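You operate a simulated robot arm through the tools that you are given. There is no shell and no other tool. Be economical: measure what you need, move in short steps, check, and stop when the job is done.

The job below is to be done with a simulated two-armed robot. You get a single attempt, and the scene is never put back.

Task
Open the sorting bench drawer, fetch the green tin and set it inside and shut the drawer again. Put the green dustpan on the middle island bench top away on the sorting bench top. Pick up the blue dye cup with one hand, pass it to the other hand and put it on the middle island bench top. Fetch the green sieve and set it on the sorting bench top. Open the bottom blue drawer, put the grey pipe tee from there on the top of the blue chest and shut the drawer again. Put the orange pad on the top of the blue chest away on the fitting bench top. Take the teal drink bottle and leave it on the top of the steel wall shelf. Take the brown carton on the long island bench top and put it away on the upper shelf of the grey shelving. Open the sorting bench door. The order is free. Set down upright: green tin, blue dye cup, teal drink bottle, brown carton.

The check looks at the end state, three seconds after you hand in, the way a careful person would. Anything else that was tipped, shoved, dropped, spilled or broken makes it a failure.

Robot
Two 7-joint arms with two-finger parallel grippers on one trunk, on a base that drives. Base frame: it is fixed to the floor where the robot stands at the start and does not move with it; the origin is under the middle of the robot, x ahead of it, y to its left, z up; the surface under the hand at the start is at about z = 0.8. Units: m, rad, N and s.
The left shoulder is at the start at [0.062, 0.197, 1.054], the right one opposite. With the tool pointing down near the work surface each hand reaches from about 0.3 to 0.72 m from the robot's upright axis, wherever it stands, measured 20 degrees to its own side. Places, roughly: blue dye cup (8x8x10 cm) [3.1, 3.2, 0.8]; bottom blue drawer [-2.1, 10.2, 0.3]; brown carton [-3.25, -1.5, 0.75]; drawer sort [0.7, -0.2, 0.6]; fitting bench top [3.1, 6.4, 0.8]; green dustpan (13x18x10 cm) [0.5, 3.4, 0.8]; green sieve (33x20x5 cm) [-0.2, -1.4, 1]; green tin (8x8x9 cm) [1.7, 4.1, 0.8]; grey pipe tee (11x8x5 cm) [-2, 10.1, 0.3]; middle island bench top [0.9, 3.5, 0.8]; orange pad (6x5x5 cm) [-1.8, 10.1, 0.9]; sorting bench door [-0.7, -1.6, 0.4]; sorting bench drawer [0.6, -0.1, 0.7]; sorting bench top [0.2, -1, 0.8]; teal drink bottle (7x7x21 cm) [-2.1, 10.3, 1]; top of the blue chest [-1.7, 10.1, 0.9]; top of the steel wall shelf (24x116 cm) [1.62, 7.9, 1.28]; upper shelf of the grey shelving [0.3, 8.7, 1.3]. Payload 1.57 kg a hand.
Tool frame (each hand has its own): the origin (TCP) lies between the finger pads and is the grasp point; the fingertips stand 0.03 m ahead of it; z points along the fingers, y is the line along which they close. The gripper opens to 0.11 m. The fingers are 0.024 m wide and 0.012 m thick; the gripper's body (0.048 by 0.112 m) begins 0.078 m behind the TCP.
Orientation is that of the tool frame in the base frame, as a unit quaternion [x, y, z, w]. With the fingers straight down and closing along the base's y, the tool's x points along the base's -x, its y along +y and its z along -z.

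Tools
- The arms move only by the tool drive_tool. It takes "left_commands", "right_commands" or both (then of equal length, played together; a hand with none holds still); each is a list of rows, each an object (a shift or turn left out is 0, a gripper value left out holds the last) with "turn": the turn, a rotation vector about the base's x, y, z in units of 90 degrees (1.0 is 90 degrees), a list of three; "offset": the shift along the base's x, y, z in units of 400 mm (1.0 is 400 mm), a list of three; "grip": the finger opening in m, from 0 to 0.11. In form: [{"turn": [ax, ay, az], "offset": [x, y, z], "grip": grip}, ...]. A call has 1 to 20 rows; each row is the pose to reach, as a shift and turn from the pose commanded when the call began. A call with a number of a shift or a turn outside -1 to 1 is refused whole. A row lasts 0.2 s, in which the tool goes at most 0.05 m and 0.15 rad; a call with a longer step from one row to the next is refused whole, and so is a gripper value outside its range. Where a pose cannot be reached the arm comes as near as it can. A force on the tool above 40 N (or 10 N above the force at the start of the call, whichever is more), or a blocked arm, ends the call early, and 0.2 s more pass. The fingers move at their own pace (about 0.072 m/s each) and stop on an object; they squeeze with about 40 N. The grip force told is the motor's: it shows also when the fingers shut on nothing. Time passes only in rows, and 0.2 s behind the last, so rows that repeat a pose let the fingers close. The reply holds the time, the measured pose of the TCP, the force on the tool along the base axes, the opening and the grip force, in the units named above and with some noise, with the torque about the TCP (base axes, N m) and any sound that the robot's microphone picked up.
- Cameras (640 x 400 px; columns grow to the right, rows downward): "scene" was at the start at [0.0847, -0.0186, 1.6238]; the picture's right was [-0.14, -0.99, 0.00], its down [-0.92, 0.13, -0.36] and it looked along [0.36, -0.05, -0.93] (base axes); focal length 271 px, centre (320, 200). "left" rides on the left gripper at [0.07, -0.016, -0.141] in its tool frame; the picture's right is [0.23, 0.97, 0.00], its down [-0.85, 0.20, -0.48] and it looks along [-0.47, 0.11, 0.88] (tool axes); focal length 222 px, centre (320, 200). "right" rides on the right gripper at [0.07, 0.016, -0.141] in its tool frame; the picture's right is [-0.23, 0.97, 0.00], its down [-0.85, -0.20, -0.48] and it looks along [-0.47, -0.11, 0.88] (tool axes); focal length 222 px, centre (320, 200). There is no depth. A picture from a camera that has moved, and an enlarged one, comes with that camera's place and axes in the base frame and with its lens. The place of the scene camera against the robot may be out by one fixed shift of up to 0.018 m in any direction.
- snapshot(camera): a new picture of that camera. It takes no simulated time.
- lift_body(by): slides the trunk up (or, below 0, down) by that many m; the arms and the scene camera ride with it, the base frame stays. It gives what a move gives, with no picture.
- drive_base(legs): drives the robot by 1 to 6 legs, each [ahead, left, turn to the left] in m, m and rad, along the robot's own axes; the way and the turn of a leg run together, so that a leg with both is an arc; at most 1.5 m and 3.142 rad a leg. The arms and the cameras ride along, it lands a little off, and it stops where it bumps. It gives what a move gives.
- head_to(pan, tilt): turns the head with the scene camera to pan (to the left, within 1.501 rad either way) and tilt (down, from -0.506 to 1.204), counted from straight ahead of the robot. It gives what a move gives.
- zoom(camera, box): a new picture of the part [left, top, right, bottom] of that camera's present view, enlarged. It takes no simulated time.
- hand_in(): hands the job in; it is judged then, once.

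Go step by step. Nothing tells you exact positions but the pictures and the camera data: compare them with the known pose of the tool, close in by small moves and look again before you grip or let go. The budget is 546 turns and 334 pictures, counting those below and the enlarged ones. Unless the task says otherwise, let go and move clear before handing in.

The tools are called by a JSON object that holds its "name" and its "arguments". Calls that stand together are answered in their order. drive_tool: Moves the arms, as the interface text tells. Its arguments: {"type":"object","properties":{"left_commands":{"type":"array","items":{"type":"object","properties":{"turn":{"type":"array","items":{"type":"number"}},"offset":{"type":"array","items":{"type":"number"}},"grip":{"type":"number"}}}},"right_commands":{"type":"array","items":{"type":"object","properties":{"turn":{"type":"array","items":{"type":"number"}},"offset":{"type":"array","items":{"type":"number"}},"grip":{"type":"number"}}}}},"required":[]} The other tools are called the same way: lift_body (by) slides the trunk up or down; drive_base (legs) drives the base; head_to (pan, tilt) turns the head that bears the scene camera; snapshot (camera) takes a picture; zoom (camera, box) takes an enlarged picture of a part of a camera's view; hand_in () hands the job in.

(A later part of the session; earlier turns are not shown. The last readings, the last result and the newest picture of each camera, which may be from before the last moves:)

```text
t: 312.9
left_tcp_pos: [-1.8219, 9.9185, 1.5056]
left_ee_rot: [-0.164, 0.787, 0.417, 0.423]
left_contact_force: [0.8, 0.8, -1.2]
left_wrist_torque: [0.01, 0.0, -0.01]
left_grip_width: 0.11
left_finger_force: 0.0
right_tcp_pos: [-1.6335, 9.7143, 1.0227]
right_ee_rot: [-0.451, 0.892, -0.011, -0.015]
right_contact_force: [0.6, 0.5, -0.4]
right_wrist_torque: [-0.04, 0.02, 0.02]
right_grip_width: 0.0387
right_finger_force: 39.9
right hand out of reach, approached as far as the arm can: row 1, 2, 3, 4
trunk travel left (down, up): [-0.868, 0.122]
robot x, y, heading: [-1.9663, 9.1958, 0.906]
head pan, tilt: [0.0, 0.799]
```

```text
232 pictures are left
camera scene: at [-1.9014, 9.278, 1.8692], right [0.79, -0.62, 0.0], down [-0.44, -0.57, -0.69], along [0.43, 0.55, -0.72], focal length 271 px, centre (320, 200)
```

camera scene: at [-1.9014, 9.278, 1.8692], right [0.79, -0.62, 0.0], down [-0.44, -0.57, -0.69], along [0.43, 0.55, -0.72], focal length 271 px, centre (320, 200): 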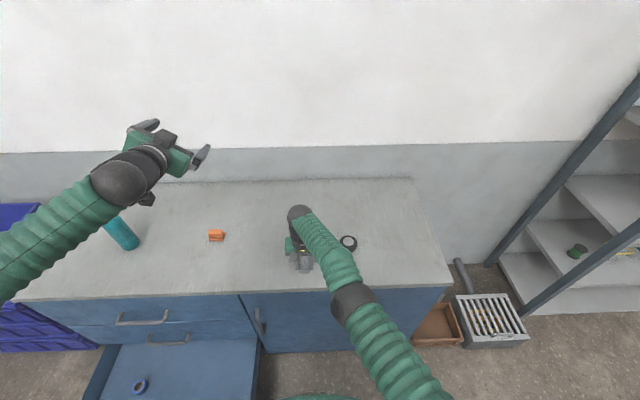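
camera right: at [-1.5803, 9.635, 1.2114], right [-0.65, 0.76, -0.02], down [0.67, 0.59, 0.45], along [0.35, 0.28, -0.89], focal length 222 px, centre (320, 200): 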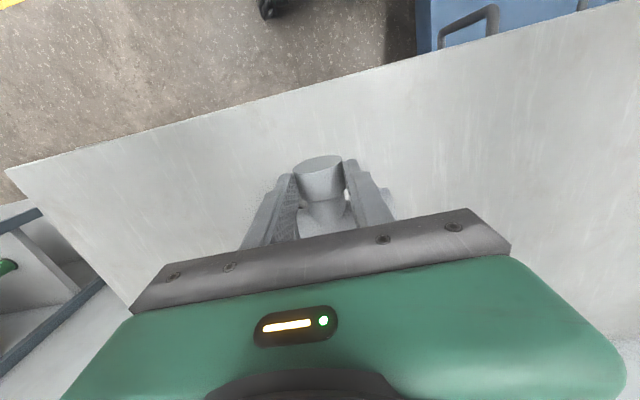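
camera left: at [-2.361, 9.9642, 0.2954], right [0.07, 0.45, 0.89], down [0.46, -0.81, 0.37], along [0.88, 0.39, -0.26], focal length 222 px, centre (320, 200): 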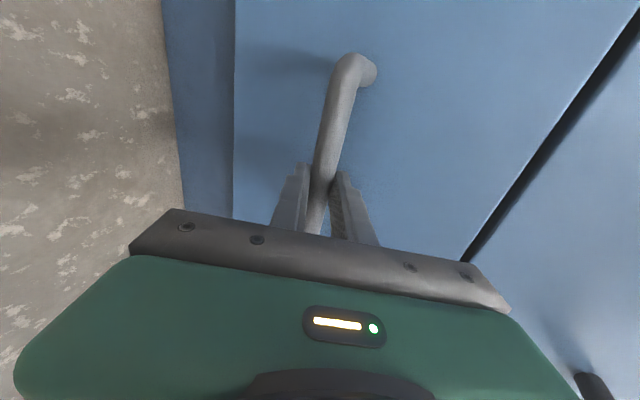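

Clear. Lower until contact.

{"name": "drive_tool", "arguments": {"right_commands": [{"offset": [0.01, 0.012, -0.08]}, {"offset": [0.02, 0.025, -0.1]}, {"offset": [0.02, 0.025, -0.112]}, {"offset": [0.02, 0.025, -0.124]}, {"offset": [0.02, 0.025, -0.136]}, {"offset": [0.02, 0.025, -0.148]}, {"offset": [0.02, 0.025, -0.16]}, {"offset": [0.02, 0.025, -0.172]}, {"offset": [0.02, 0.025, -0.184]}, {"offset": [0.02, 0.025, -0.196]}, {"offset": [0.02, 0.025, -0.208]}, {"offset": [0.02, 0.025, -0.22]}, {"offset": [0.02, 0.025, -0.232]}, {"offset": [0.02, 0.025, -0.244]}, {"offset": [0.02, 0.025, -0.256]}]}}

```text
t: 315.8
left_tcp_pos: [-1.8237, 9.9099, 1.5068]
left_ee_rot: [-0.163, 0.787, 0.418, 0.424]
left_contact_force: [0.7, -0.6, 0.2]
left_wrist_torque: [0.0, 0.0, 0.01]
left_grip_width: 0.1101
left_finger_force: 0.0
right_tcp_pos: [-1.6247, 9.6881, 0.9498]
right_ee_rot: [-0.451, 0.893, -0.005, -0.013]
right_contact_force: [-3.7, -2.1, 4.9]
right_wrist_torque: [0.1, -0.22, 0.0]
right_grip_width: 0.0398
right_finger_force: 16.8
right hand out of reach, approached as far as the arm can: row 1, 2, 3, 4, 5, 6, 7, 8, 9, 10, 11, 12, 13, 14
trunk travel left (down, up): [-0.868, 0.122]
robot x, y, heading: [-1.9656, 9.192, 0.908]
head pan, tilt: [0.0, 0.799]
stopped in row 14 (right hand): the force on the tool passed its limit at 70 N (the readings are from after the stop); the commanded pose is now the measured one
```

{"name": "snapshot", "arguments": {"camera": "right"}}

{"name": "zoom", "arguments": {"camera": "scene", "box": [220, 180, 400, 310]}}

```text
231 pictures are left
camera right: at [-1.6772, 9.6447, 1.0933], right [-0.65, 0.76, -0.01], down [0.68, 0.58, 0.45], along [0.35, 0.29, -0.89], focal length 222 px, centre (320, 200)
```

right: 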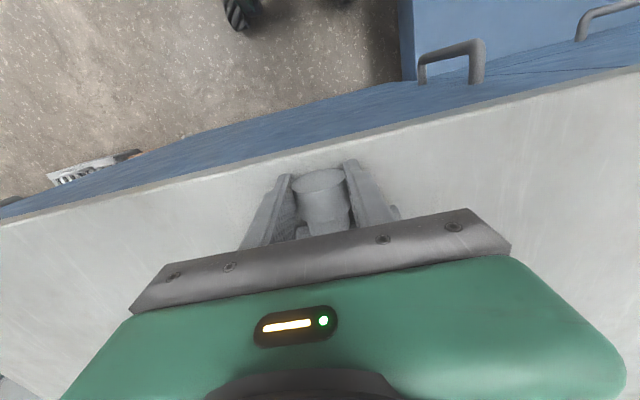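

```text
3.08 times, centred on (310, 245) of scene
camera zoom: at [-1.9073, 9.268, 1.8695], right [0.79, -0.62, 0.0], down [-0.44, -0.56, -0.7], along [0.43, 0.55, -0.72], focal length 835 px, centre (351, 62)
```

zoom: 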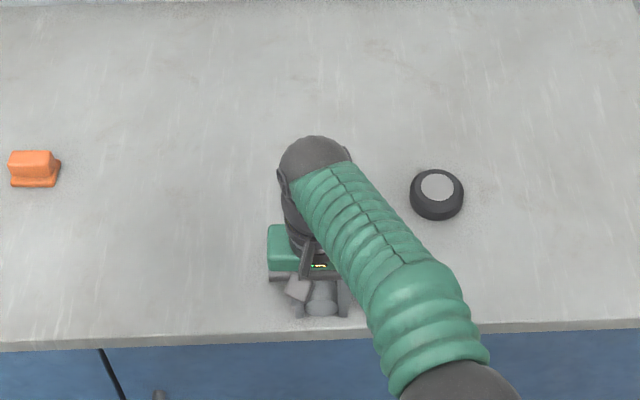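

Tee is touching down close to the front edge; lift 3 cm, move 7 cm further in, and set again.

{"name": "lift_body", "arguments": {"by": 0.04}}

{"name": "drive_base", "arguments": {"legs": [[0.07, 0, 0]]}}

{"name": "drive_tool", "arguments": {"right_commands": [{"offset": [0, 0, -0.03]}, {"offset": [0, 0, -0.06]}, {"offset": [0, 0, -0.07]}, {"offset": [0, 0, -0.08]}, {"offset": [0, 0, -0.088]}, {"offset": [0, 0, -0.096]}, {"offset": [0, 0, -0.104]}, {"offset": [0, 0, -0.112]}, {"offset": [0, 0, -0.12]}]}}

{"name": "snapshot", "arguments": {"camera": "right"}}

```text
t: 316.6
left_tcp_pos: [-1.8214, 9.9152, 1.5443]
left_ee_rot: [-0.165, 0.786, 0.42, 0.422]
left_contact_force: [-0.3, -0.1, -0.4]
left_wrist_torque: [0.0, 0.01, -0.01]
left_grip_width: 0.1101
left_finger_force: 0.1
right_tcp_pos: [-1.6242, 9.6898, 0.987]
right_ee_rot: [-0.452, 0.892, -0.008, -0.014]
right_contact_force: [0.4, -0.5, -0.7]
right_wrist_torque: [0.01, 0.05, -0.01]
right_grip_width: 0.0391
right_finger_force: 39.9
trunk travel left (down, up): [-0.908, 0.082]
robot x, y, heading: [-1.9675, 9.1924, 0.906]
head pan, tilt: [0.0, 0.799]
```

```text
t: 317.6
left_tcp_pos: [-1.7873, 9.9585, 1.552]
left_ee_rot: [-0.163, 0.784, 0.42, 0.426]
left_contact_force: [1.2, -0.1, 1.6]
left_wrist_torque: [-0.04, 0.01, -0.04]
left_grip_width: 0.1099
left_finger_force: 0.0
right_tcp_pos: [-1.585, 9.7394, 0.9937]
right_ee_rot: [-0.451, 0.892, -0.007, -0.009]
right_contact_force: [-0.9, -0.5, -0.5]
right_wrist_torque: [0.03, -0.04, 0.01]
right_grip_width: 0.0397
right_finger_force: 39.8
trunk travel left (down, up): [-0.908, 0.082]
robot x, y, heading: [-1.9231, 9.2463, 0.905]
head pan, tilt: [0.0, 0.799]
```

```text
t: 319.6
left_tcp_pos: [-1.7776, 9.9677, 1.5462]
left_ee_rot: [-0.164, 0.787, 0.419, 0.423]
left_contact_force: [-0.3, 0.1, -0.3]
left_wrist_torque: [-0.03, 0.04, 0.01]
left_grip_width: 0.11
left_finger_force: 0.1
right_tcp_pos: [-1.5789, 9.7349, 0.9515]
right_ee_rot: [-0.452, 0.892, -0.008, -0.013]
right_contact_force: [-0.5, 0.7, -0.8]
right_wrist_torque: [0.0, 0.05, -0.03]
right_grip_width: 0.0394
right_finger_force: 40.1
right hand out of reach, approached as far as the arm can: row 1, 2, 3, 4, 5, 6, 7, 8, 9
trunk travel left (down, up): [-0.908, 0.082]
robot x, y, heading: [-1.925, 9.2479, 0.904]
head pan, tilt: [0.0, 0.799]
```

```text
229 pictures are left
camera right: at [-1.631, 9.6912, 1.0937], right [-0.65, 0.76, -0.01], down [0.68, 0.58, 0.45], along [0.35, 0.29, -0.89], focal length 222 px, centre (320, 200)
```

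right: 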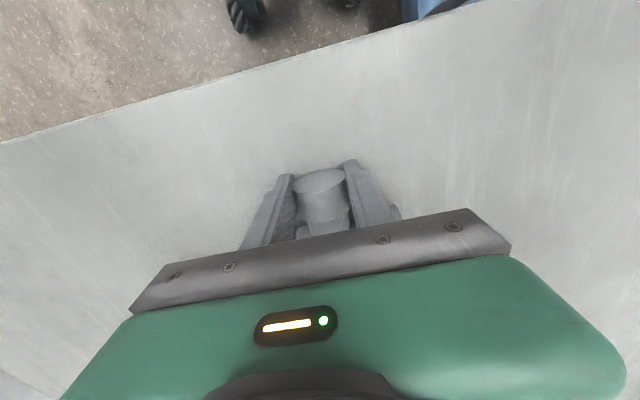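

{"name": "drive_tool", "arguments": {"right_commands": [{"offset": [0, 0, -0.008]}, {"offset": [0, 0, -0.014]}, {"offset": [0, 0, -0.02]}, {"offset": [0, 0, -0.026]}, {"offset": [0, 0, -0.032]}, {"offset": [0, 0, -0.038]}]}}

```text
t: 320.5
left_tcp_pos: [-1.7795, 9.9654, 1.5481]
left_ee_rot: [-0.162, 0.786, 0.419, 0.424]
left_contact_force: [0.0, 1.0, -0.5]
left_wrist_torque: [0.01, 0.03, -0.02]
left_grip_width: 0.11
left_finger_force: 0.0
right_tcp_pos: [-1.5786, 9.7354, 0.95]
right_ee_rot: [-0.45, 0.893, -0.003, -0.01]
right_contact_force: [-6.4, -4.0, 15.1]
right_wrist_torque: [-0.24, -0.18, -0.12]
right_grip_width: 0.0393
right_finger_force: 39.8
right hand out of reach, approached as far as the arm can: row 4
trunk travel left (down, up): [-0.908, 0.082]
robot x, y, heading: [-1.9251, 9.2509, 0.903]
head pan, tilt: [0.0, 0.799]
stopped in row 4 (right hand): the force on the tool passed its limit at 44 N (the readings are from after the stop); the commanded pose is now the measured one
```

Contact. Release and rise.

{"name": "drive_tool", "arguments": {"right_commands": [{"grip": 0.05}, {"grip": 0.07}, {"grip": 0.08}, {"grip": 0.08}]}}

{"name": "lift_body", "arguments": {"by": 0.08}}

{"name": "drive_tool", "arguments": {"right_commands": [{"offset": [0, 0, 0.06]}, {"offset": [0, 0, 0.12]}, {"offset": [0, 0, 0.18], "grip": 0.11}]}}

{"name": "snapshot", "arguments": {"camera": "right"}}

```text
t: 321.5
left_tcp_pos: [-1.78, 9.9664, 1.546]
left_ee_rot: [-0.163, 0.786, 0.419, 0.424]
left_contact_force: [0.2, 1.0, 0.1]
left_wrist_torque: [0.01, 0.0, 0.0]
left_grip_width: 0.1102
left_finger_force: 0.1
right_tcp_pos: [-1.5764, 9.7349, 0.95]
right_ee_rot: [-0.45, 0.893, -0.004, -0.008]
right_contact_force: [5.0, -4.6, 25.1]
right_wrist_torque: [0.31, -0.03, -0.07]
right_grip_width: 0.0796
right_finger_force: 0.1
trunk travel left (down, up): [-0.908, 0.082]
robot x, y, heading: [-1.9257, 9.2464, 0.898]
head pan, tilt: [0.0, 0.799]
```

```text
t: 322.7
left_tcp_pos: [-1.777, 9.9701, 1.6255]
left_ee_rot: [-0.163, 0.787, 0.419, 0.422]
left_contact_force: [-0.4, 0.1, 1.2]
left_wrist_torque: [0.05, 0.0, -0.02]
left_grip_width: 0.11
left_finger_force: 0.1
right_tcp_pos: [-1.5755, 9.7368, 1.0274]
right_ee_rot: [-0.451, 0.892, -0.005, -0.011]
right_contact_force: [0.0, 0.3, -0.6]
right_wrist_torque: [0.03, 0.0, -0.01]
right_grip_width: 0.0803
right_finger_force: 0.0
trunk travel left (down, up): [-0.988, 0.002]
robot x, y, heading: [-1.9242, 9.2498, 0.904]
head pan, tilt: [0.0, 0.799]
```

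```text
t: 323.5
left_tcp_pos: [-1.7769, 9.9685, 1.6259]
left_ee_rot: [-0.164, 0.787, 0.42, 0.421]
left_contact_force: [1.0, 0.4, -1.0]
left_wrist_torque: [-0.02, 0.0, 0.01]
left_grip_width: 0.1098
left_finger_force: 0.1
right_tcp_pos: [-1.5703, 9.755, 1.0952]
right_ee_rot: [-0.449, 0.893, -0.005, -0.012]
right_contact_force: [0.2, 1.0, 0.4]
right_wrist_torque: [0.01, 0.01, -0.01]
right_grip_width: 0.1099
right_finger_force: 0.0
right hand out of reach, approached as far as the arm can: row 1, 2, 3
trunk travel left (down, up): [-0.988, 0.002]
robot x, y, heading: [-1.9229, 9.2485, 0.903]
head pan, tilt: [0.0, 0.799]
```

```text
228 pictures are left
camera right: at [-1.6236, 9.7103, 1.2385], right [-0.65, 0.76, 0.0], down [0.68, 0.58, 0.46], along [0.35, 0.29, -0.89], focal length 222 px, centre (320, 200)
```

right: 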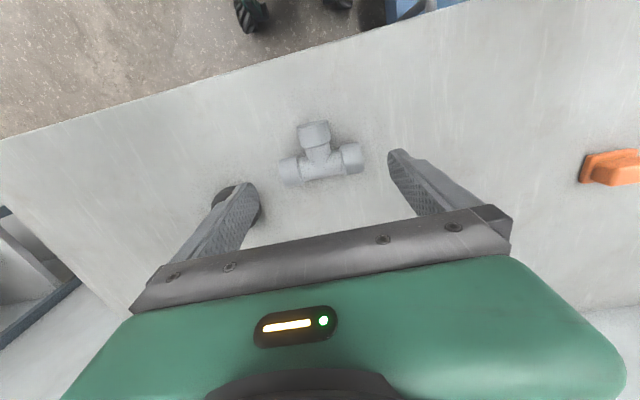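

Tee rests on the chest top. Next shut the drawer: back off, tidy the left arm (unroll, retract), pitch the right hand slightly for pushing.

{"name": "drive_base", "arguments": {"legs": [[-0.6, 0, 0]]}}

{"name": "drive_tool", "arguments": {"left_commands": [{"turn": [-0.023, -0.035, 0.013], "offset": [-0.029, -0.037, -0.078]}, {"turn": [-0.046, -0.07, 0.026], "offset": [-0.058, -0.074, -0.156]}, {"turn": [-0.069, -0.105, 0.038], "offset": [-0.087, -0.111, -0.234]}, {"turn": [-0.092, -0.14, 0.051], "offset": [-0.115, -0.148, -0.312]}, {"turn": [-0.115, -0.175, 0.064], "offset": [-0.144, -0.184, -0.39]}, {"turn": [-0.138, -0.21, 0.077], "offset": [-0.173, -0.221, -0.468]}, {"turn": [-0.161, -0.245, 0.089], "offset": [-0.2, -0.258, -0.546]}, {"turn": [-0.184, -0.28, 0.102], "offset": [-0.23, -0.295, -0.625]}], "right_commands": [{"turn": [0.033, -0.026, 0], "grip": 0.08}, {"turn": [0.066, -0.052, 0], "grip": 0.05}, {"turn": [0.099, -0.078, 0], "grip": 0.02}, {"turn": [0.131, -0.103, 0], "grip": 0.0}, {"turn": [0.164, -0.129, 0], "grip": 0.0}, {"turn": [0.197, -0.155, 0], "grip": 0.0}, {"turn": [0.23, -0.18, 0], "grip": 0.0}, {"turn": [0.262, -0.206, 0], "grip": 0.0}]}}

{"name": "snapshot", "arguments": {"camera": "scene"}}

```text
t: 326.9
left_tcp_pos: [-2.137, 9.5022, 1.6248]
left_ee_rot: [-0.158, 0.788, 0.416, 0.425]
left_contact_force: [0.0, -0.3, -0.3]
left_wrist_torque: [0.0, -0.04, 0.03]
left_grip_width: 0.1099
left_finger_force: 0.0
right_tcp_pos: [-1.9346, 9.2849, 1.0946]
right_ee_rot: [-0.443, 0.896, -0.005, -0.012]
right_contact_force: [-0.6, -0.1, 0.5]
right_wrist_torque: [-0.01, 0.01, 0.0]
right_grip_width: 0.1096
right_finger_force: 0.1
trunk travel left (down, up): [-0.988, 0.002]
robot x, y, heading: [-2.2948, 8.7843, 0.89]
head pan, tilt: [0.0, 0.799]
```

```text
t: 328.6
left_tcp_pos: [-2.231, 9.3842, 1.3784]
left_ee_rot: [-0.365, 0.711, 0.288, 0.527]
left_contact_force: [0.3, -0.3, 0.2]
left_wrist_torque: [0.0, 0.04, -0.01]
left_grip_width: 0.11
left_finger_force: 0.1
left hand out of reach, approached as far as the arm can: row 8
right_tcp_pos: [-1.9238, 9.3747, 1.0665]
right_ee_rot: [-0.43, 0.868, 0.106, 0.223]
right_contact_force: [0.2, -0.4, 0.2]
right_wrist_torque: [-0.03, -0.02, -0.03]
right_grip_width: 0.0001
right_finger_force: 21.4
right hand out of reach, approached as far as the arm can: row 1, 2, 3, 4, 5, 6, 7, 8
trunk travel left (down, up): [-0.988, 0.002]
robot x, y, heading: [-2.2979, 8.7816, 0.892]
head pan, tilt: [0.0, 0.799]
```

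```text
227 pictures are left
camera scene: at [-2.232, 8.8636, 1.9897], right [0.78, -0.63, 0.0], down [-0.45, -0.56, -0.7], along [0.44, 0.54, -0.72], focal length 271 px, centre (320, 200)
```

scene: 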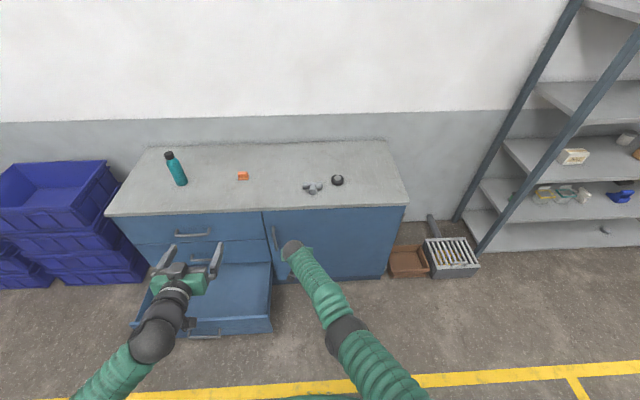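

{"name": "drive_base", "arguments": {"legs": [[-0.09, 0.43, 0.015]]}}

{"name": "lift_body", "arguments": {"by": -0.4}}

{"name": "lift_body", "arguments": {"by": -0.36}}

{"name": "snapshot", "arguments": {"camera": "scene"}}

```text
t: 331.3
left_tcp_pos: [-2.6291, 9.5861, 1.3779]
left_ee_rot: [-0.368, 0.71, 0.292, 0.524]
left_contact_force: [0.4, 0.3, 0.2]
left_wrist_torque: [-0.01, -0.02, 0.03]
left_grip_width: 0.1102
left_finger_force: 0.0
right_tcp_pos: [-2.3223, 9.5776, 1.0648]
right_ee_rot: [-0.436, 0.866, 0.108, 0.221]
right_contact_force: [-0.3, 0.3, 0.3]
right_wrist_torque: [0.02, 0.02, -0.01]
right_grip_width: 0.0
right_finger_force: 21.0
trunk travel left (down, up): [-0.988, 0.002]
robot x, y, heading: [-2.6868, 8.9806, 0.904]
head pan, tilt: [0.0, 0.799]
```

```text
t: 335.2
left_tcp_pos: [-2.6318, 9.583, 0.9769]
left_ee_rot: [-0.368, 0.71, 0.292, 0.525]
left_contact_force: [-0.5, 0.3, 0.1]
left_wrist_torque: [-0.01, -0.01, -0.03]
left_grip_width: 0.1101
left_finger_force: 0.0
right_tcp_pos: [-2.3241, 9.5772, 0.6662]
right_ee_rot: [-0.435, 0.866, 0.108, 0.222]
right_contact_force: [0.3, -0.6, -0.3]
right_wrist_torque: [0.02, 0.02, 0.04]
right_grip_width: 0.0002
right_finger_force: 21.0
trunk travel left (down, up): [-0.588, 0.402]
robot x, y, heading: [-2.6865, 8.98, 0.903]
head pan, tilt: [0.0, 0.799]
```

```text
t: 338.7
left_tcp_pos: [-2.632, 9.582, 0.6171]
left_ee_rot: [-0.368, 0.71, 0.292, 0.525]
left_contact_force: [0.3, -0.5, -0.6]
left_wrist_torque: [0.0, 0.02, -0.01]
left_grip_width: 0.1103
left_finger_force: 0.1
right_tcp_pos: [-2.324, 9.5769, 0.3055]
right_ee_rot: [-0.435, 0.866, 0.108, 0.222]
right_contact_force: [-0.6, 0.1, 0.7]
right_wrist_torque: [-0.01, -0.03, -0.01]
right_grip_width: 0.0
right_finger_force: 21.2
trunk travel left (down, up): [-0.228, 0.762]
robot x, y, heading: [-2.6895, 8.9823, 0.903]
head pan, tilt: [0.0, 0.799]
```

```text
226 pictures are left
camera scene: at [-2.6254, 9.0629, 1.2295], right [0.79, -0.62, 0.0], down [-0.44, -0.56, -0.7], along [0.43, 0.55, -0.72], focal length 271 px, centre (320, 200)
```

scene: 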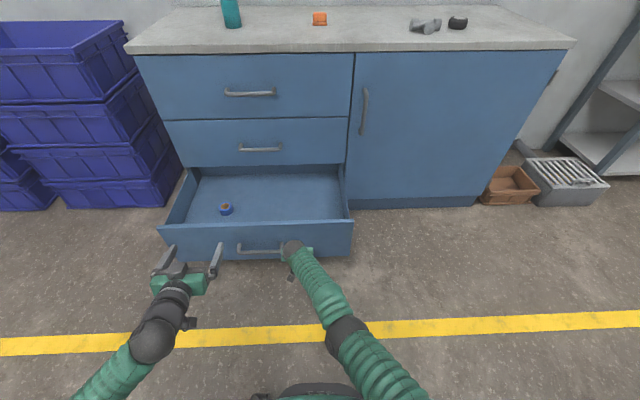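

The right fist is in front of the drawer just right of its handle. Push forward.

{"name": "drive_base", "arguments": {"legs": [[0.25, 0, 0]]}}

{"name": "snapshot", "arguments": {"camera": "scene"}}

```text
t: 340.5
left_tcp_pos: [-2.4799, 9.7772, 0.6172]
left_ee_rot: [-0.368, 0.71, 0.292, 0.524]
left_contact_force: [1.2, 0.0, 0.8]
left_wrist_torque: [0.01, -0.01, -0.03]
left_grip_width: 0.11
left_finger_force: 0.0
right_tcp_pos: [-2.1709, 9.7706, 0.3044]
right_ee_rot: [-0.436, 0.865, 0.108, 0.222]
right_contact_force: [0.4, 0.2, 0.1]
right_wrist_torque: [0.0, -0.04, 0.0]
right_grip_width: 0.0002
right_finger_force: 21.0
trunk travel left (down, up): [-0.228, 0.762]
robot x, y, heading: [-2.5376, 9.1766, 0.903]
head pan, tilt: [0.0, 0.799]
```

```text
225 pictures are left
camera scene: at [-2.4723, 9.257, 1.2294], right [0.79, -0.62, 0.0], down [-0.44, -0.57, -0.7], along [0.43, 0.55, -0.72], focal length 271 px, centre (320, 200)
```

scene: 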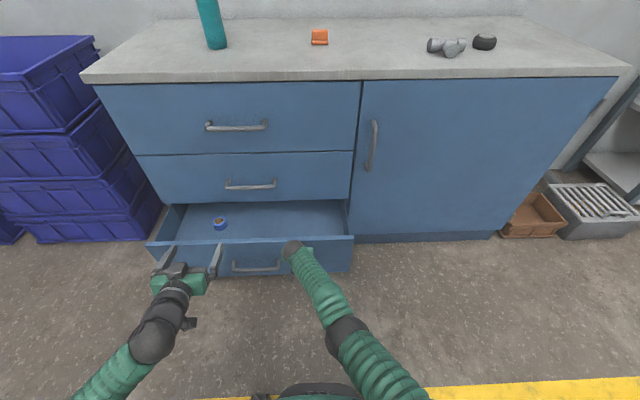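

The drawer is sliding in. Continue.

{"name": "drive_base", "arguments": {"legs": [[0.17, 0, 0]]}}

{"name": "snapshot", "arguments": {"camera": "scene"}}

```text
t: 341.9
left_tcp_pos: [-2.373, 9.9112, 0.6175]
left_ee_rot: [-0.369, 0.709, 0.293, 0.524]
left_contact_force: [-0.1, 0.1, -1.1]
left_wrist_torque: [-0.02, -0.01, -0.03]
left_grip_width: 0.11
left_finger_force: 0.0
right_tcp_pos: [-2.0657, 9.9047, 0.3052]
right_ee_rot: [-0.436, 0.865, 0.108, 0.222]
right_contact_force: [-0.5, 0.5, 0.7]
right_wrist_torque: [-0.01, 0.01, -0.02]
right_grip_width: 0.0003
right_finger_force: 20.9
trunk travel left (down, up): [-0.228, 0.762]
robot x, y, heading: [-2.4297, 9.3117, 0.899]
head pan, tilt: [0.0, 0.799]
```

```text
224 pictures are left
camera scene: at [-2.3664, 9.3921, 1.2294], right [0.79, -0.62, 0.0], down [-0.44, -0.57, -0.7], along [0.43, 0.55, -0.72], focal length 271 px, centre (320, 200)
```

scene: 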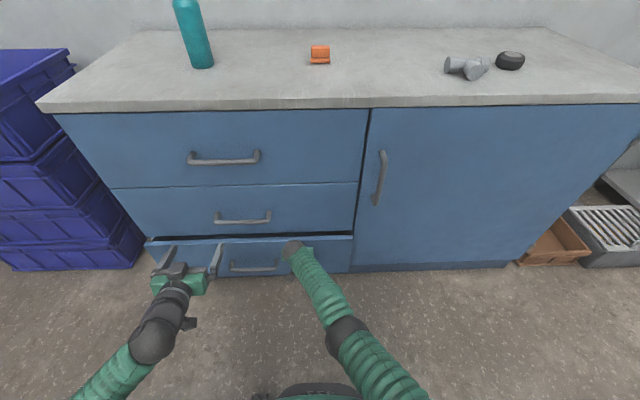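

{"name": "drive_base", "arguments": {"legs": [[0.06, 0, 0]]}}

{"name": "zoom", "arguments": {"camera": "scene", "box": [100, 170, 400, 300]}}

```text
t: 342.9
left_tcp_pos: [-2.3442, 9.9446, 0.6202]
left_ee_rot: [-0.369, 0.709, 0.295, 0.524]
left_contact_force: [0.2, -0.1, 0.1]
left_wrist_torque: [0.02, -0.04, -0.02]
left_grip_width: 0.1096
left_finger_force: 0.1
right_tcp_pos: [-2.0435, 9.937, 0.3007]
right_ee_rot: [-0.437, 0.868, 0.102, 0.212]
right_contact_force: [-0.3, -0.6, -0.7]
right_wrist_torque: [0.03, -0.11, 0.01]
right_grip_width: 0.0
right_finger_force: 20.9
trunk travel left (down, up): [-0.228, 0.762]
robot x, y, heading: [-2.4, 9.3485, 0.904]
head pan, tilt: [0.0, 0.799]
stopped in leg 1: the force on the tool passed its limit at 122 N (the readings are from after the stop); the commanded pose is now the measured one
```

```text
2.13 times, centred on (250, 235) of scene
camera zoom: at [-2.3381, 9.428, 1.2294], right [0.79, -0.62, 0.0], down [-0.44, -0.57, -0.7], along [0.43, 0.55, -0.72], focal length 579 px, centre (469, 125)
```

zoom: 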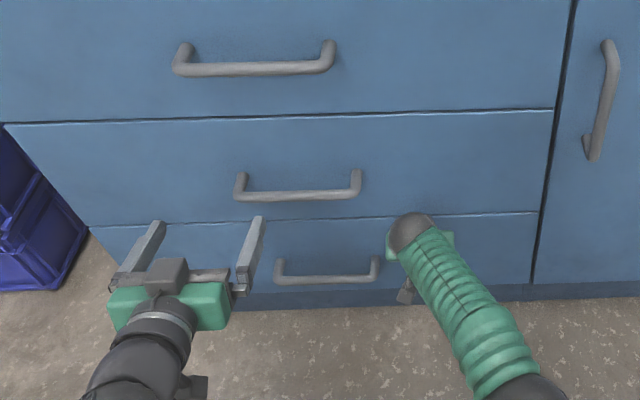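

Drawer is shut flush. Back off, raise the trunk, and look at the pad and bottle.

{"name": "drive_base", "arguments": {"legs": [[-0.22, 0, 0]]}}

{"name": "lift_body", "arguments": {"by": 0.4}}

{"name": "lift_body", "arguments": {"by": 0.3}}

{"name": "drive_tool", "arguments": {"right_commands": [{"turn": [-0.033, 0.026, 0], "offset": [-0.01, -0.01, 0], "grip": 0.04}, {"turn": [-0.066, 0.052, 0], "offset": [-0.02, -0.03, 0], "grip": 0.08}, {"turn": [-0.099, 0.078, 0], "offset": [-0.03, -0.05, 0], "grip": 0.11}, {"turn": [-0.131, 0.103, 0], "offset": [-0.04, -0.06, 0]}, {"turn": [-0.164, 0.129, 0], "offset": [-0.06, -0.08, 0]}, {"turn": [-0.197, 0.155, 0], "offset": [-0.07, -0.09, 0]}, {"turn": [-0.23, 0.18, 0], "offset": [-0.08, -0.1, 0]}]}}

{"name": "snapshot", "arguments": {"camera": "scene"}}

```text
t: 344.6
left_tcp_pos: [-2.4829, 9.7703, 0.6198]
left_ee_rot: [-0.368, 0.709, 0.295, 0.524]
left_contact_force: [-1.1, 0.1, 0.3]
left_wrist_torque: [-0.02, 0.02, -0.02]
left_grip_width: 0.11
left_finger_force: 0.1
right_tcp_pos: [-2.1834, 9.7611, 0.3004]
right_ee_rot: [-0.438, 0.867, 0.103, 0.212]
right_contact_force: [-0.7, -0.2, -0.1]
right_wrist_torque: [0.06, 0.0, -0.01]
right_grip_width: 0.0
right_finger_force: 21.2
trunk travel left (down, up): [-0.228, 0.762]
robot x, y, heading: [-2.5344, 9.172, 0.906]
head pan, tilt: [0.0, 0.799]
```

```text
t: 348.5
left_tcp_pos: [-2.4819, 9.7692, 1.0206]
left_ee_rot: [-0.367, 0.709, 0.295, 0.525]
left_contact_force: [-0.3, -0.3, -0.4]
left_wrist_torque: [-0.05, 0.01, 0.01]
left_grip_width: 0.1098
left_finger_force: 0.0
right_tcp_pos: [-2.1837, 9.7598, 0.6962]
right_ee_rot: [-0.438, 0.869, 0.099, 0.209]
right_contact_force: [0.4, 0.0, -0.1]
right_wrist_torque: [0.0, -0.01, 0.03]
right_grip_width: 0.0001
right_finger_force: 21.0
trunk travel left (down, up): [-0.628, 0.362]
robot x, y, heading: [-2.5374, 9.1703, 0.908]
head pan, tilt: [0.0, 0.799]
```

```text
t: 351.5
left_tcp_pos: [-2.4836, 9.77, 1.3199]
left_ee_rot: [-0.368, 0.709, 0.295, 0.525]
left_contact_force: [-0.4, 0.6, 0.1]
left_wrist_torque: [0.0, 0.0, -0.04]
left_grip_width: 0.1096
left_finger_force: 0.1
right_tcp_pos: [-2.1835, 9.76, 0.9973]
right_ee_rot: [-0.44, 0.868, 0.099, 0.207]
right_contact_force: [-0.6, 0.3, 0.0]
right_wrist_torque: [0.01, 0.01, -0.05]
right_grip_width: 0.0001
right_finger_force: 21.4
trunk travel left (down, up): [-0.928, 0.062]
robot x, y, heading: [-2.5387, 9.173, 0.905]
head pan, tilt: [0.0, 0.799]
```

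```text
t: 353.1
left_tcp_pos: [-2.4831, 9.7702, 1.3202]
left_ee_rot: [-0.368, 0.709, 0.295, 0.525]
left_contact_force: [0.5, 0.0, -0.4]
left_wrist_torque: [-0.02, -0.01, -0.04]
left_grip_width: 0.1101
left_finger_force: 0.1
right_tcp_pos: [-2.2152, 9.6885, 1.01]
right_ee_rot: [-0.449, 0.894, 0.005, 0.005]
right_contact_force: [-0.3, -0.2, -0.9]
right_wrist_torque: [0.04, -0.03, 0.0]
right_grip_width: 0.1101
right_finger_force: 0.0
right hand out of reach, approached as far as the arm can: row 2, 3, 4, 5, 6, 7
trunk travel left (down, up): [-0.928, 0.062]
robot x, y, heading: [-2.5353, 9.1735, 0.905]
head pan, tilt: [0.0, 0.799]
```

```text
222 pictures are left
camera scene: at [-2.4763, 9.2547, 1.9295], right [0.79, -0.62, 0.0], down [-0.44, -0.57, -0.7], along [0.43, 0.55, -0.72], focal length 271 px, centre (320, 200)
```

scene: 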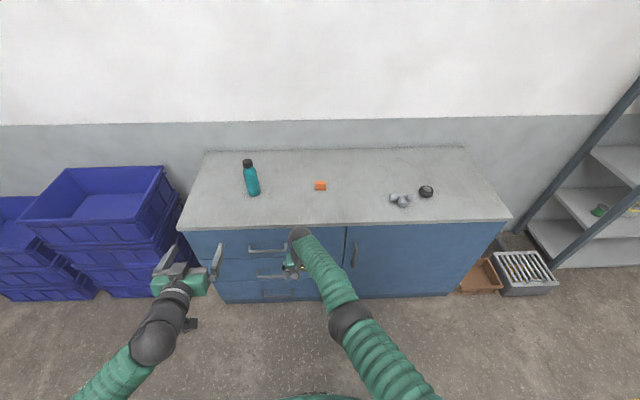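

Pad at ≈(-1.817,10.098). Approach with the right hand above it.

{"name": "lift_body", "arguments": {"by": 0.05}}

{"name": "drive_base", "arguments": {"legs": [[0.4, -0.06, 0]]}}

{"name": "snapshot", "arguments": {"camera": "scene"}}

{"name": "snapshot", "arguments": {"camera": "right"}}

```text
t: 354.0
left_tcp_pos: [-2.4811, 9.7703, 1.3696]
left_ee_rot: [-0.368, 0.71, 0.295, 0.524]
left_contact_force: [-0.3, 0.9, -0.4]
left_wrist_torque: [0.02, 0.0, -0.02]
left_grip_width: 0.11
left_finger_force: 0.1
right_tcp_pos: [-2.2151, 9.6874, 1.0597]
right_ee_rot: [-0.448, 0.894, 0.005, 0.006]
right_contact_force: [-0.1, -0.1, 0.6]
right_wrist_torque: [0.0, -0.03, -0.01]
right_grip_width: 0.11
right_finger_force: 0.2
trunk travel left (down, up): [-0.978, 0.012]
robot x, y, heading: [-2.5419, 9.1708, 0.905]
head pan, tilt: [0.0, 0.799]
```

```text
t: 356.5
left_tcp_pos: [-2.1869, 10.0472, 1.3723]
left_ee_rot: [-0.367, 0.708, 0.295, 0.526]
left_contact_force: [0.0, 0.2, -0.3]
left_wrist_torque: [0.0, -0.02, -0.04]
left_grip_width: 0.1101
left_finger_force: 0.1
right_tcp_pos: [-1.9182, 9.9656, 1.0622]
right_ee_rot: [-0.448, 0.894, 0.006, 0.007]
right_contact_force: [0.0, -0.1, 0.3]
right_wrist_torque: [0.03, -0.03, 0.01]
right_grip_width: 0.1098
right_finger_force: 0.1
trunk travel left (down, up): [-0.978, 0.012]
robot x, y, heading: [-2.2425, 9.4538, 0.9]
head pan, tilt: [0.0, 0.799]
```

```text
221 pictures are left
camera scene: at [-2.1831, 9.5324, 1.9798], right [0.78, -0.62, 0.0], down [-0.44, -0.56, -0.7], along [0.43, 0.55, -0.72], focal length 271 px, centre (320, 200)
```

scene: 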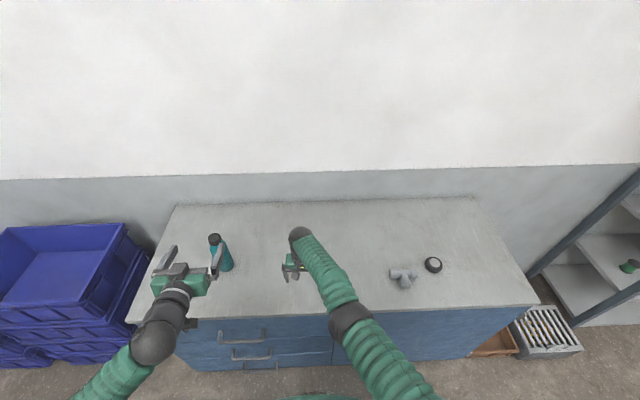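

```text
220 pictures are left
camera right: at [-1.9741, 9.9175, 1.2013], right [-0.64, 0.77, 0.01], down [0.67, 0.56, 0.49], along [0.37, 0.32, -0.87], focal length 222 px, centre (320, 200)
```

right: 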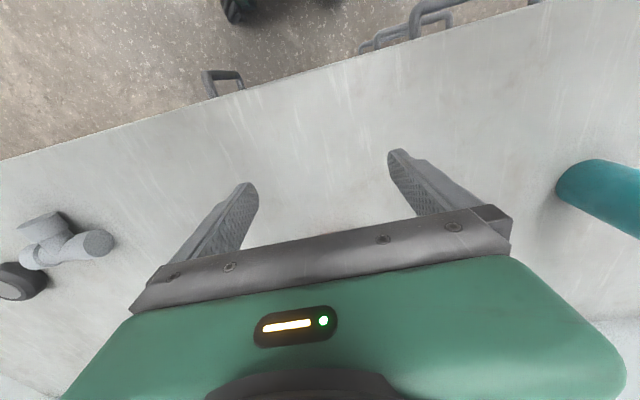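

{"name": "drive_base", "arguments": {"legs": [[0.13, 0, 0]]}}

{"name": "snapshot", "arguments": {"camera": "right"}}

{"name": "zoom", "arguments": {"camera": "scene", "box": [200, 220, 400, 350]}}

```text
t: 357.8
left_tcp_pos: [-2.1043, 10.1437, 1.374]
left_ee_rot: [-0.363, 0.709, 0.294, 0.528]
left_contact_force: [-0.4, -0.6, 0.0]
left_wrist_torque: [0.02, 0.02, 0.07]
left_grip_width: 0.1102
left_finger_force: 0.2
right_tcp_pos: [-1.8361, 10.0663, 1.0635]
right_ee_rot: [-0.448, 0.894, 0.007, 0.008]
right_contact_force: [-1.1, -0.2, 0.9]
right_wrist_torque: [0.01, -0.02, 0.02]
right_grip_width: 0.11
right_finger_force: 0.1
trunk travel left (down, up): [-0.978, 0.012]
robot x, y, heading: [-2.1638, 9.5569, 0.902]
head pan, tilt: [0.0, 0.799]
```

```text
219 pictures are left
camera right: at [-1.8926, 10.016, 1.2034], right [-0.64, 0.77, 0.01], down [0.67, 0.55, 0.5], along [0.37, 0.33, -0.87], focal length 222 px, centre (320, 200)
```

right: 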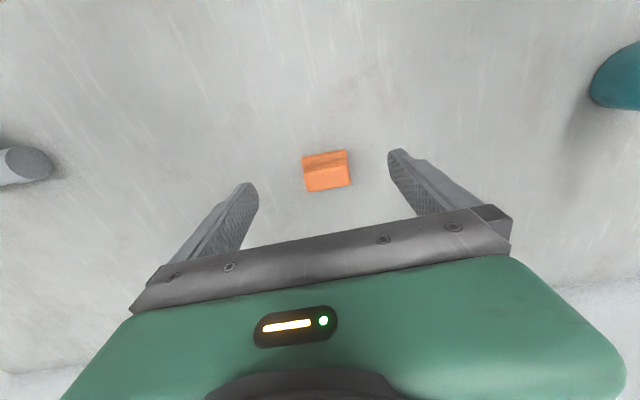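

```text
3.08 times, centred on (300, 285) of scene
camera zoom: at [-2.1044, 9.629, 1.9803], right [0.78, -0.62, 0.0], down [-0.44, -0.56, -0.7], along [0.44, 0.55, -0.71], focal length 835 px, centre (382, -62)
```

zoom: 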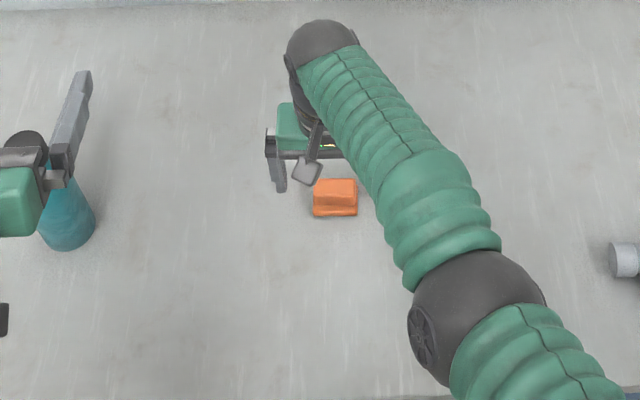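

{"name": "drive_tool", "arguments": {"right_commands": [{"offset": [0.04, 0.07, 0], "grip": 0.1}, {"offset": [0.04, 0.07, -0.1]}, {"offset": [0.04, 0.07, -0.2]}, {"offset": [0.04, 0.07, -0.24]}, {"offset": [0.04, 0.07, -0.24]}]}}

{"name": "snapshot", "arguments": {"camera": "right"}}

```text
t: 359.0
left_tcp_pos: [-2.0999, 10.1507, 1.3713]
left_ee_rot: [-0.366, 0.71, 0.295, 0.524]
left_contact_force: [-0.1, -0.4, -0.5]
left_wrist_torque: [-0.02, 0.02, 0.03]
left_grip_width: 0.1101
left_finger_force: 0.2
right_tcp_pos: [-1.8236, 10.0405, 0.9894]
right_ee_rot: [-0.447, 0.894, 0.007, 0.006]
right_contact_force: [0.5, 0.2, -0.9]
right_wrist_torque: [0.04, -0.01, -0.03]
right_grip_width: 0.1003
right_finger_force: 0.1
right hand out of reach, approached as far as the arm can: row 1, 2, 3, 4, 5
trunk travel left (down, up): [-0.978, 0.012]
robot x, y, heading: [-2.162, 9.5545, 0.901]
head pan, tilt: [0.0, 0.799]
```

```text
217 pictures are left
camera right: at [-1.8797, 9.9925, 1.1288], right [-0.64, 0.77, 0.01], down [0.67, 0.56, 0.49], along [0.37, 0.32, -0.87], focal length 222 px, centre (320, 200)
```

right: 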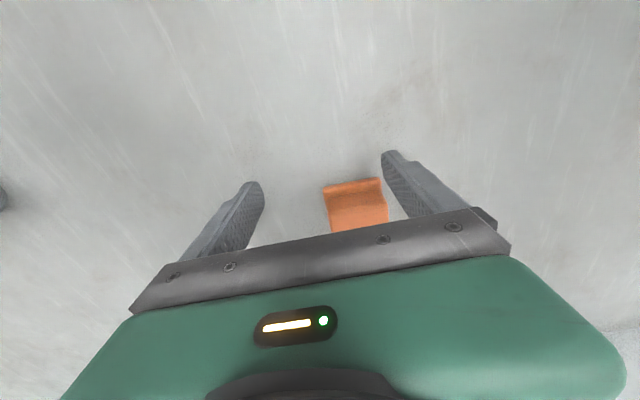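

The trunk is too high for this reach. Raise both hands relative to the trunk, back off slightly, and lower the trunk.

{"name": "drive_tool", "arguments": {"right_commands": [{"offset": [-0.03, 0, 0.1]}, {"offset": [-0.06, -0.03, 0.2]}, {"offset": [-0.08, -0.06, 0.3]}, {"offset": [-0.08, -0.08, 0.4]}, {"offset": [-0.08, -0.08, 0.5]}, {"offset": [-0.08, -0.08, 0.6]}, {"offset": [-0.08, -0.08, 0.7]}], "left_commands": [{"offset": [0, 0, 0.06]}, {"offset": [0, 0, 0.12]}, {"offset": [0, 0, 0.18]}, {"offset": [0, 0, 0.24]}, {"offset": [0, 0, 0.3]}, {"offset": [0, 0, 0.36]}, {"offset": [0, 0, 0.4]}]}}

{"name": "drive_base", "arguments": {"legs": [[-0.1, 0, 0]]}}

{"name": "lift_body", "arguments": {"by": -0.2}}

{"name": "snapshot", "arguments": {"camera": "scene"}}

```text
t: 360.6
left_tcp_pos: [-2.0995, 10.1481, 1.5355]
left_ee_rot: [-0.364, 0.71, 0.294, 0.526]
left_contact_force: [0.7, -0.7, -0.3]
left_wrist_torque: [0.0, 0.0, 0.0]
left_grip_width: 0.11
left_finger_force: 0.1
left hand out of reach, approached as far as the arm can: row 1, 2, 3, 4
right_tcp_pos: [-1.8394, 10.0944, 1.274]
right_ee_rot: [-0.446, 0.895, 0.006, 0.005]
right_contact_force: [-0.4, 0.3, 0.6]
right_wrist_torque: [0.06, -0.01, -0.01]
right_grip_width: 0.1003
right_finger_force: 0.2
right hand out of reach, approached as far as the arm can: row 1, 2, 3, 4, 5, 6, 7
trunk travel left (down, up): [-0.978, 0.012]
robot x, y, heading: [-2.1589, 9.5583, 0.897]
head pan, tilt: [0.0, 0.799]
```

```text
t: 361.8
left_tcp_pos: [-2.1499, 10.0822, 1.5273]
left_ee_rot: [-0.365, 0.713, 0.293, 0.522]
left_contact_force: [0.4, 0.3, -0.2]
left_wrist_torque: [0.01, 0.04, 0.01]
left_grip_width: 0.1101
left_finger_force: 0.1
right_tcp_pos: [-1.8904, 10.028, 1.2665]
right_ee_rot: [-0.447, 0.895, 0.002, 0.0]
right_contact_force: [0.9, -0.2, 0.7]
right_wrist_torque: [-0.03, 0.07, 0.05]
right_grip_width: 0.1001
right_finger_force: 0.0
trunk travel left (down, up): [-0.978, 0.012]
robot x, y, heading: [-2.22, 9.4776, 0.9]
head pan, tilt: [0.0, 0.799]
```

```text
t: 363.9
left_tcp_pos: [-2.1613, 10.0675, 1.336]
left_ee_rot: [-0.363, 0.71, 0.295, 0.526]
left_contact_force: [-0.1, 0.5, 0.0]
left_wrist_torque: [0.01, 0.01, 0.02]
left_grip_width: 0.11
left_finger_force: 0.0
right_tcp_pos: [-1.8986, 10.0159, 1.0749]
right_ee_rot: [-0.446, 0.895, 0.006, 0.005]
right_contact_force: [-0.6, 0.8, -0.7]
right_wrist_torque: [0.01, -0.02, 0.06]
right_grip_width: 0.1
right_finger_force: 0.1
trunk travel left (down, up): [-0.778, 0.212]
robot x, y, heading: [-2.2206, 9.4793, 0.902]
head pan, tilt: [0.0, 0.799]
```

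```text
216 pictures are left
camera scene: at [-2.1584, 9.561, 1.7795], right [0.78, -0.62, 0.0], down [-0.45, -0.56, -0.7], along [0.43, 0.54, -0.72], focal length 271 px, centre (320, 200)
```

scene: 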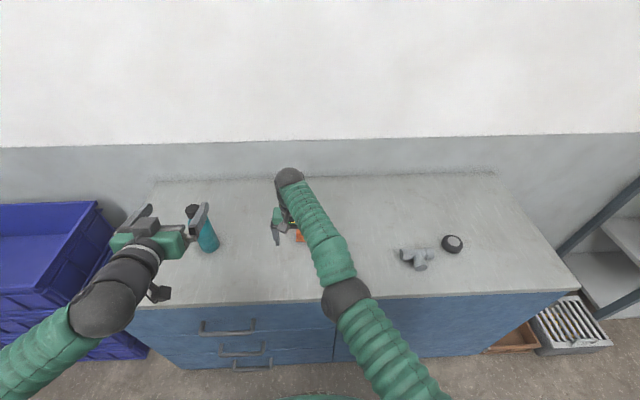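

{"name": "drive_base", "arguments": {"legs": [[0.1, -0.01, 0]]}}

{"name": "drive_tool", "arguments": {"right_commands": [{"offset": [0, 0, -0.06]}, {"offset": [0, 0, -0.12]}, {"offset": [0, 0, -0.12]}]}}

{"name": "snapshot", "arguments": {"camera": "right"}}

```text
t: 365.1
left_tcp_pos: [-2.097, 10.1385, 1.3359]
left_ee_rot: [-0.363, 0.708, 0.294, 0.529]
left_contact_force: [-0.2, 0.7, 0.0]
left_wrist_torque: [0.0, 0.0, 0.0]
left_grip_width: 0.11
left_finger_force: 0.1
right_tcp_pos: [-1.8335, 10.0873, 1.0784]
right_ee_rot: [-0.445, 0.895, 0.007, 0.009]
right_contact_force: [-1.4, 0.1, 0.1]
right_wrist_torque: [0.01, -0.03, 0.03]
right_grip_width: 0.1
right_finger_force: 0.0
trunk travel left (down, up): [-0.778, 0.212]
robot x, y, heading: [-2.1564, 9.5504, 0.896]
head pan, tilt: [0.0, 0.799]
```

```text
t: 365.9
left_tcp_pos: [-2.0909, 10.1405, 1.3349]
left_ee_rot: [-0.363, 0.71, 0.293, 0.527]
left_contact_force: [0.0, -0.2, -0.9]
left_wrist_torque: [0.01, 0.0, 0.0]
left_grip_width: 0.11
left_finger_force: 0.1
right_tcp_pos: [-1.8275, 10.0928, 1.027]
right_ee_rot: [-0.446, 0.895, 0.007, 0.005]
right_contact_force: [0.2, 0.3, 0.8]
right_wrist_torque: [-0.01, 0.01, -0.01]
right_grip_width: 0.1003
right_finger_force: 0.1
trunk travel left (down, up): [-0.778, 0.212]
robot x, y, heading: [-2.1561, 9.5525, 0.901]
head pan, tilt: [0.0, 0.799]
```

```text
215 pictures are left
camera right: at [-1.8833, 10.0431, 1.1664], right [-0.64, 0.77, 0.01], down [0.67, 0.55, 0.49], along [0.37, 0.32, -0.87], focal length 222 px, centre (320, 200)
```

right: 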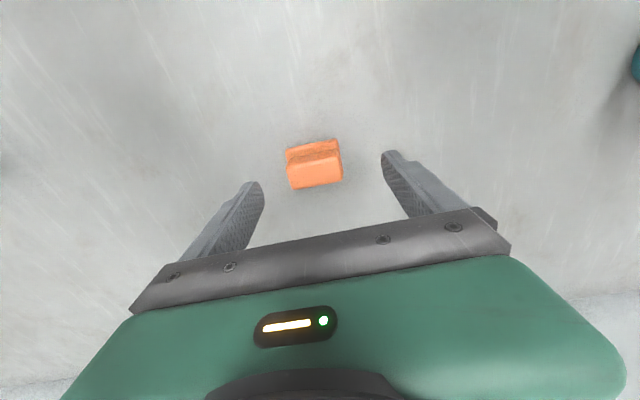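

Pad centred. Lower and grip.

{"name": "drive_tool", "arguments": {"right_commands": [{"offset": [0.025, 0, -0.09]}, {"offset": [0.025, 0, -0.16]}, {"offset": [0.025, 0, -0.175]}, {"offset": [0.025, 0, -0.175], "grip": 0.08}, {"offset": [0.025, 0, -0.175], "grip": 0.05}, {"offset": [0.025, 0, -0.175], "grip": 0.03}, {"offset": [0.025, 0, -0.175], "grip": 0.03}]}}

{"name": "snapshot", "arguments": {"camera": "right"}}

```text
t: 367.5
left_tcp_pos: [-2.0899, 10.1382, 1.3356]
left_ee_rot: [-0.363, 0.71, 0.295, 0.526]
left_contact_force: [0.0, -0.8, -0.4]
left_wrist_torque: [-0.01, 0.0, 0.02]
left_grip_width: 0.1099
left_finger_force: 0.1
right_tcp_pos: [-1.8172, 10.0871, 0.9576]
right_ee_rot: [-0.445, 0.895, 0.008, 0.007]
right_contact_force: [0.6, -0.1, 0.6]
right_wrist_torque: [0.02, -0.02, 0.0]
right_grip_width: 0.059
right_finger_force: 40.4
right hand out of reach, approached as far as the arm can: row 3
trunk travel left (down, up): [-0.778, 0.212]
robot x, y, heading: [-2.1511, 9.5511, 0.898]
head pan, tilt: [0.0, 0.799]
```

```text
214 pictures are left
camera right: at [-1.8732, 10.0372, 1.0983], right [-0.64, 0.77, 0.01], down [0.67, 0.55, 0.49], along [0.37, 0.32, -0.87], focal length 222 px, centre (320, 200)
```

right: 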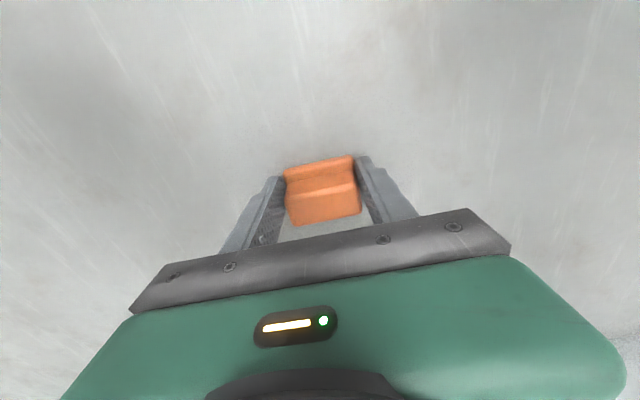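

Pad gripped. Lift it, then reposition for the bottle with the left hand.

{"name": "drive_tool", "arguments": {"right_commands": [{"offset": [0, 0, 0.1]}, {"offset": [-0.03, -0.04, 0.2]}, {"offset": [-0.06, -0.08, 0.3]}, {"offset": [-0.1, -0.12, 0.4]}, {"offset": [-0.14, -0.18, 0.4]}]}}

{"name": "drive_base", "arguments": {"legs": [[-0.22, 0.14, 0]]}}

{"name": "snapshot", "arguments": {"camera": "scene"}}

{"name": "snapshot", "arguments": {"camera": "left"}}

```text
t: 368.7
left_tcp_pos: [-2.0924, 10.1383, 1.3366]
left_ee_rot: [-0.362, 0.71, 0.294, 0.527]
left_contact_force: [-0.7, 0.2, 0.3]
left_wrist_torque: [-0.03, -0.03, -0.05]
left_grip_width: 0.1101
left_finger_force: 0.0
right_tcp_pos: [-1.8756, 10.0149, 1.1177]
right_ee_rot: [-0.446, 0.895, 0.009, 0.007]
right_contact_force: [0.3, 0.0, 0.2]
right_wrist_torque: [0.01, 0.02, 0.05]
right_grip_width: 0.059
right_finger_force: 40.2
trunk travel left (down, up): [-0.778, 0.212]
robot x, y, heading: [-2.1516, 9.5503, 0.9]
head pan, tilt: [0.0, 0.799]
```

```text
t: 370.5
left_tcp_pos: [-2.3259, 10.0526, 1.334]
left_ee_rot: [-0.361, 0.712, 0.295, 0.525]
left_contact_force: [-0.4, 0.4, -0.1]
left_wrist_torque: [0.02, 0.04, 0.02]
left_grip_width: 0.1101
left_finger_force: 0.1
right_tcp_pos: [-2.1095, 9.931, 1.1161]
right_ee_rot: [-0.444, 0.896, 0.01, 0.004]
right_contact_force: [0.2, 0.1, -0.8]
right_wrist_torque: [0.0, 0.01, -0.01]
right_grip_width: 0.0587
right_finger_force: 39.8
trunk travel left (down, up): [-0.778, 0.212]
robot x, y, heading: [-2.3915, 9.469, 0.902]
head pan, tilt: [0.0, 0.799]
```

```text
213 pictures are left
camera scene: at [-2.3234, 9.5474, 1.7792], right [0.78, -0.62, 0.0], down [-0.45, -0.56, -0.69], along [0.43, 0.54, -0.72], focal length 271 px, centre (320, 200)
```

scene: 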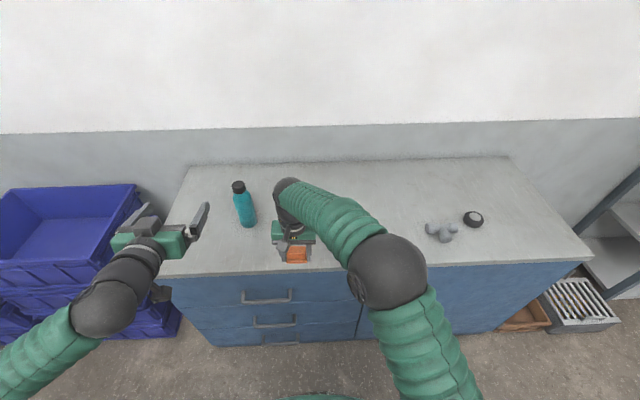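

```text
212 pictures are left
camera left: at [-2.401, 9.9173, 1.3055], right [-0.85, 0.5, -0.18], down [-0.26, -0.1, 0.96], along [0.47, 0.86, 0.21], focal length 222 px, centre (320, 200)
```

left: 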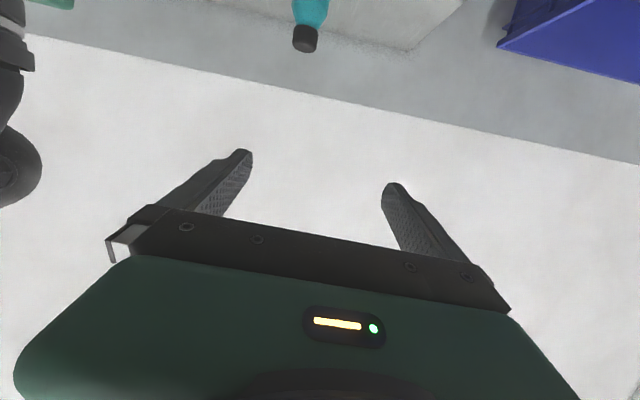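

Bottle ≈(-2.12,10.263). Lower the left hand to bottle mid-height and shift to align.

{"name": "drive_tool", "arguments": {"left_commands": [{"offset": [0.016, -0.011, -0.107]}, {"offset": [0.033, -0.021, -0.214]}, {"offset": [0.049, -0.032, -0.32]}, {"offset": [0.066, -0.043, -0.43]}, {"offset": [0.082, -0.054, -0.536]}, {"offset": [0.1, -0.064, -0.643]}, {"offset": [0.115, -0.075, -0.75]}, {"offset": [0.115, -0.075, -0.75]}]}}

{"name": "snapshot", "arguments": {"camera": "left"}}

{"name": "snapshot", "arguments": {"camera": "scene"}}

```text
t: 371.9
left_tcp_pos: [-2.3942, 10.0473, 1.0626]
left_ee_rot: [-0.288, 0.795, 0.355, 0.398]
left_contact_force: [-1.5, 0.4, -0.4]
left_wrist_torque: [-0.02, -0.02, -0.01]
left_grip_width: 0.1101
left_finger_force: 0.2
left hand out of reach, approached as far as the arm can: row 1, 2, 3, 4, 5, 6
right_tcp_pos: [-2.119, 9.9285, 1.1203]
right_ee_rot: [-0.445, 0.895, 0.01, 0.009]
right_contact_force: [0.1, -1.2, 0.1]
right_wrist_torque: [0.0, -0.01, 0.03]
right_grip_width: 0.0587
right_finger_force: 40.3
trunk travel left (down, up): [-0.778, 0.212]
robot x, y, heading: [-2.3951, 9.4663, 0.898]
head pan, tilt: [0.0, 0.799]
stopped in row 6 (left hand): the arm was blocked; the commanded pose is now the measured one
```

```text
211 pictures are left
camera left: at [-2.4785, 9.9148, 1.0583], right [-0.84, 0.53, 0.14], down [0.09, -0.11, 0.99], along [0.54, 0.84, 0.05], focal length 222 px, centre (320, 200)
```

left: 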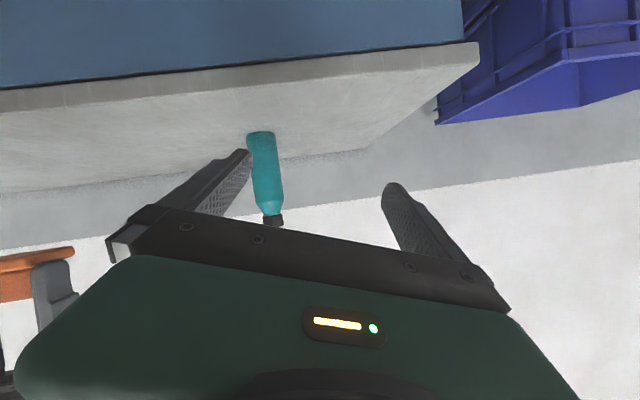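

```text
210 pictures are left
camera scene: at [-2.3366, 9.5443, 1.7801], right [0.78, -0.62, 0.0], down [-0.44, -0.56, -0.7], along [0.44, 0.55, -0.72], focal length 271 px, centre (320, 200)
```

scene: 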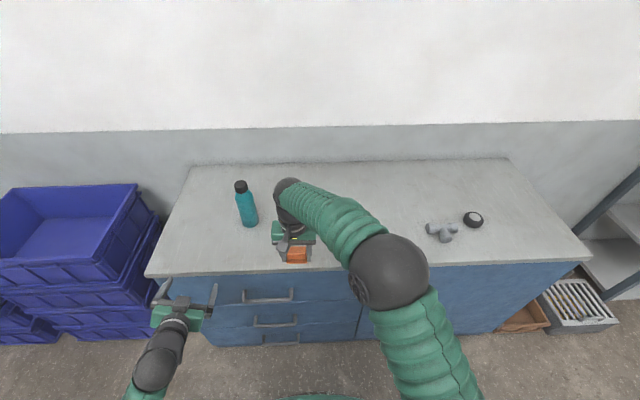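

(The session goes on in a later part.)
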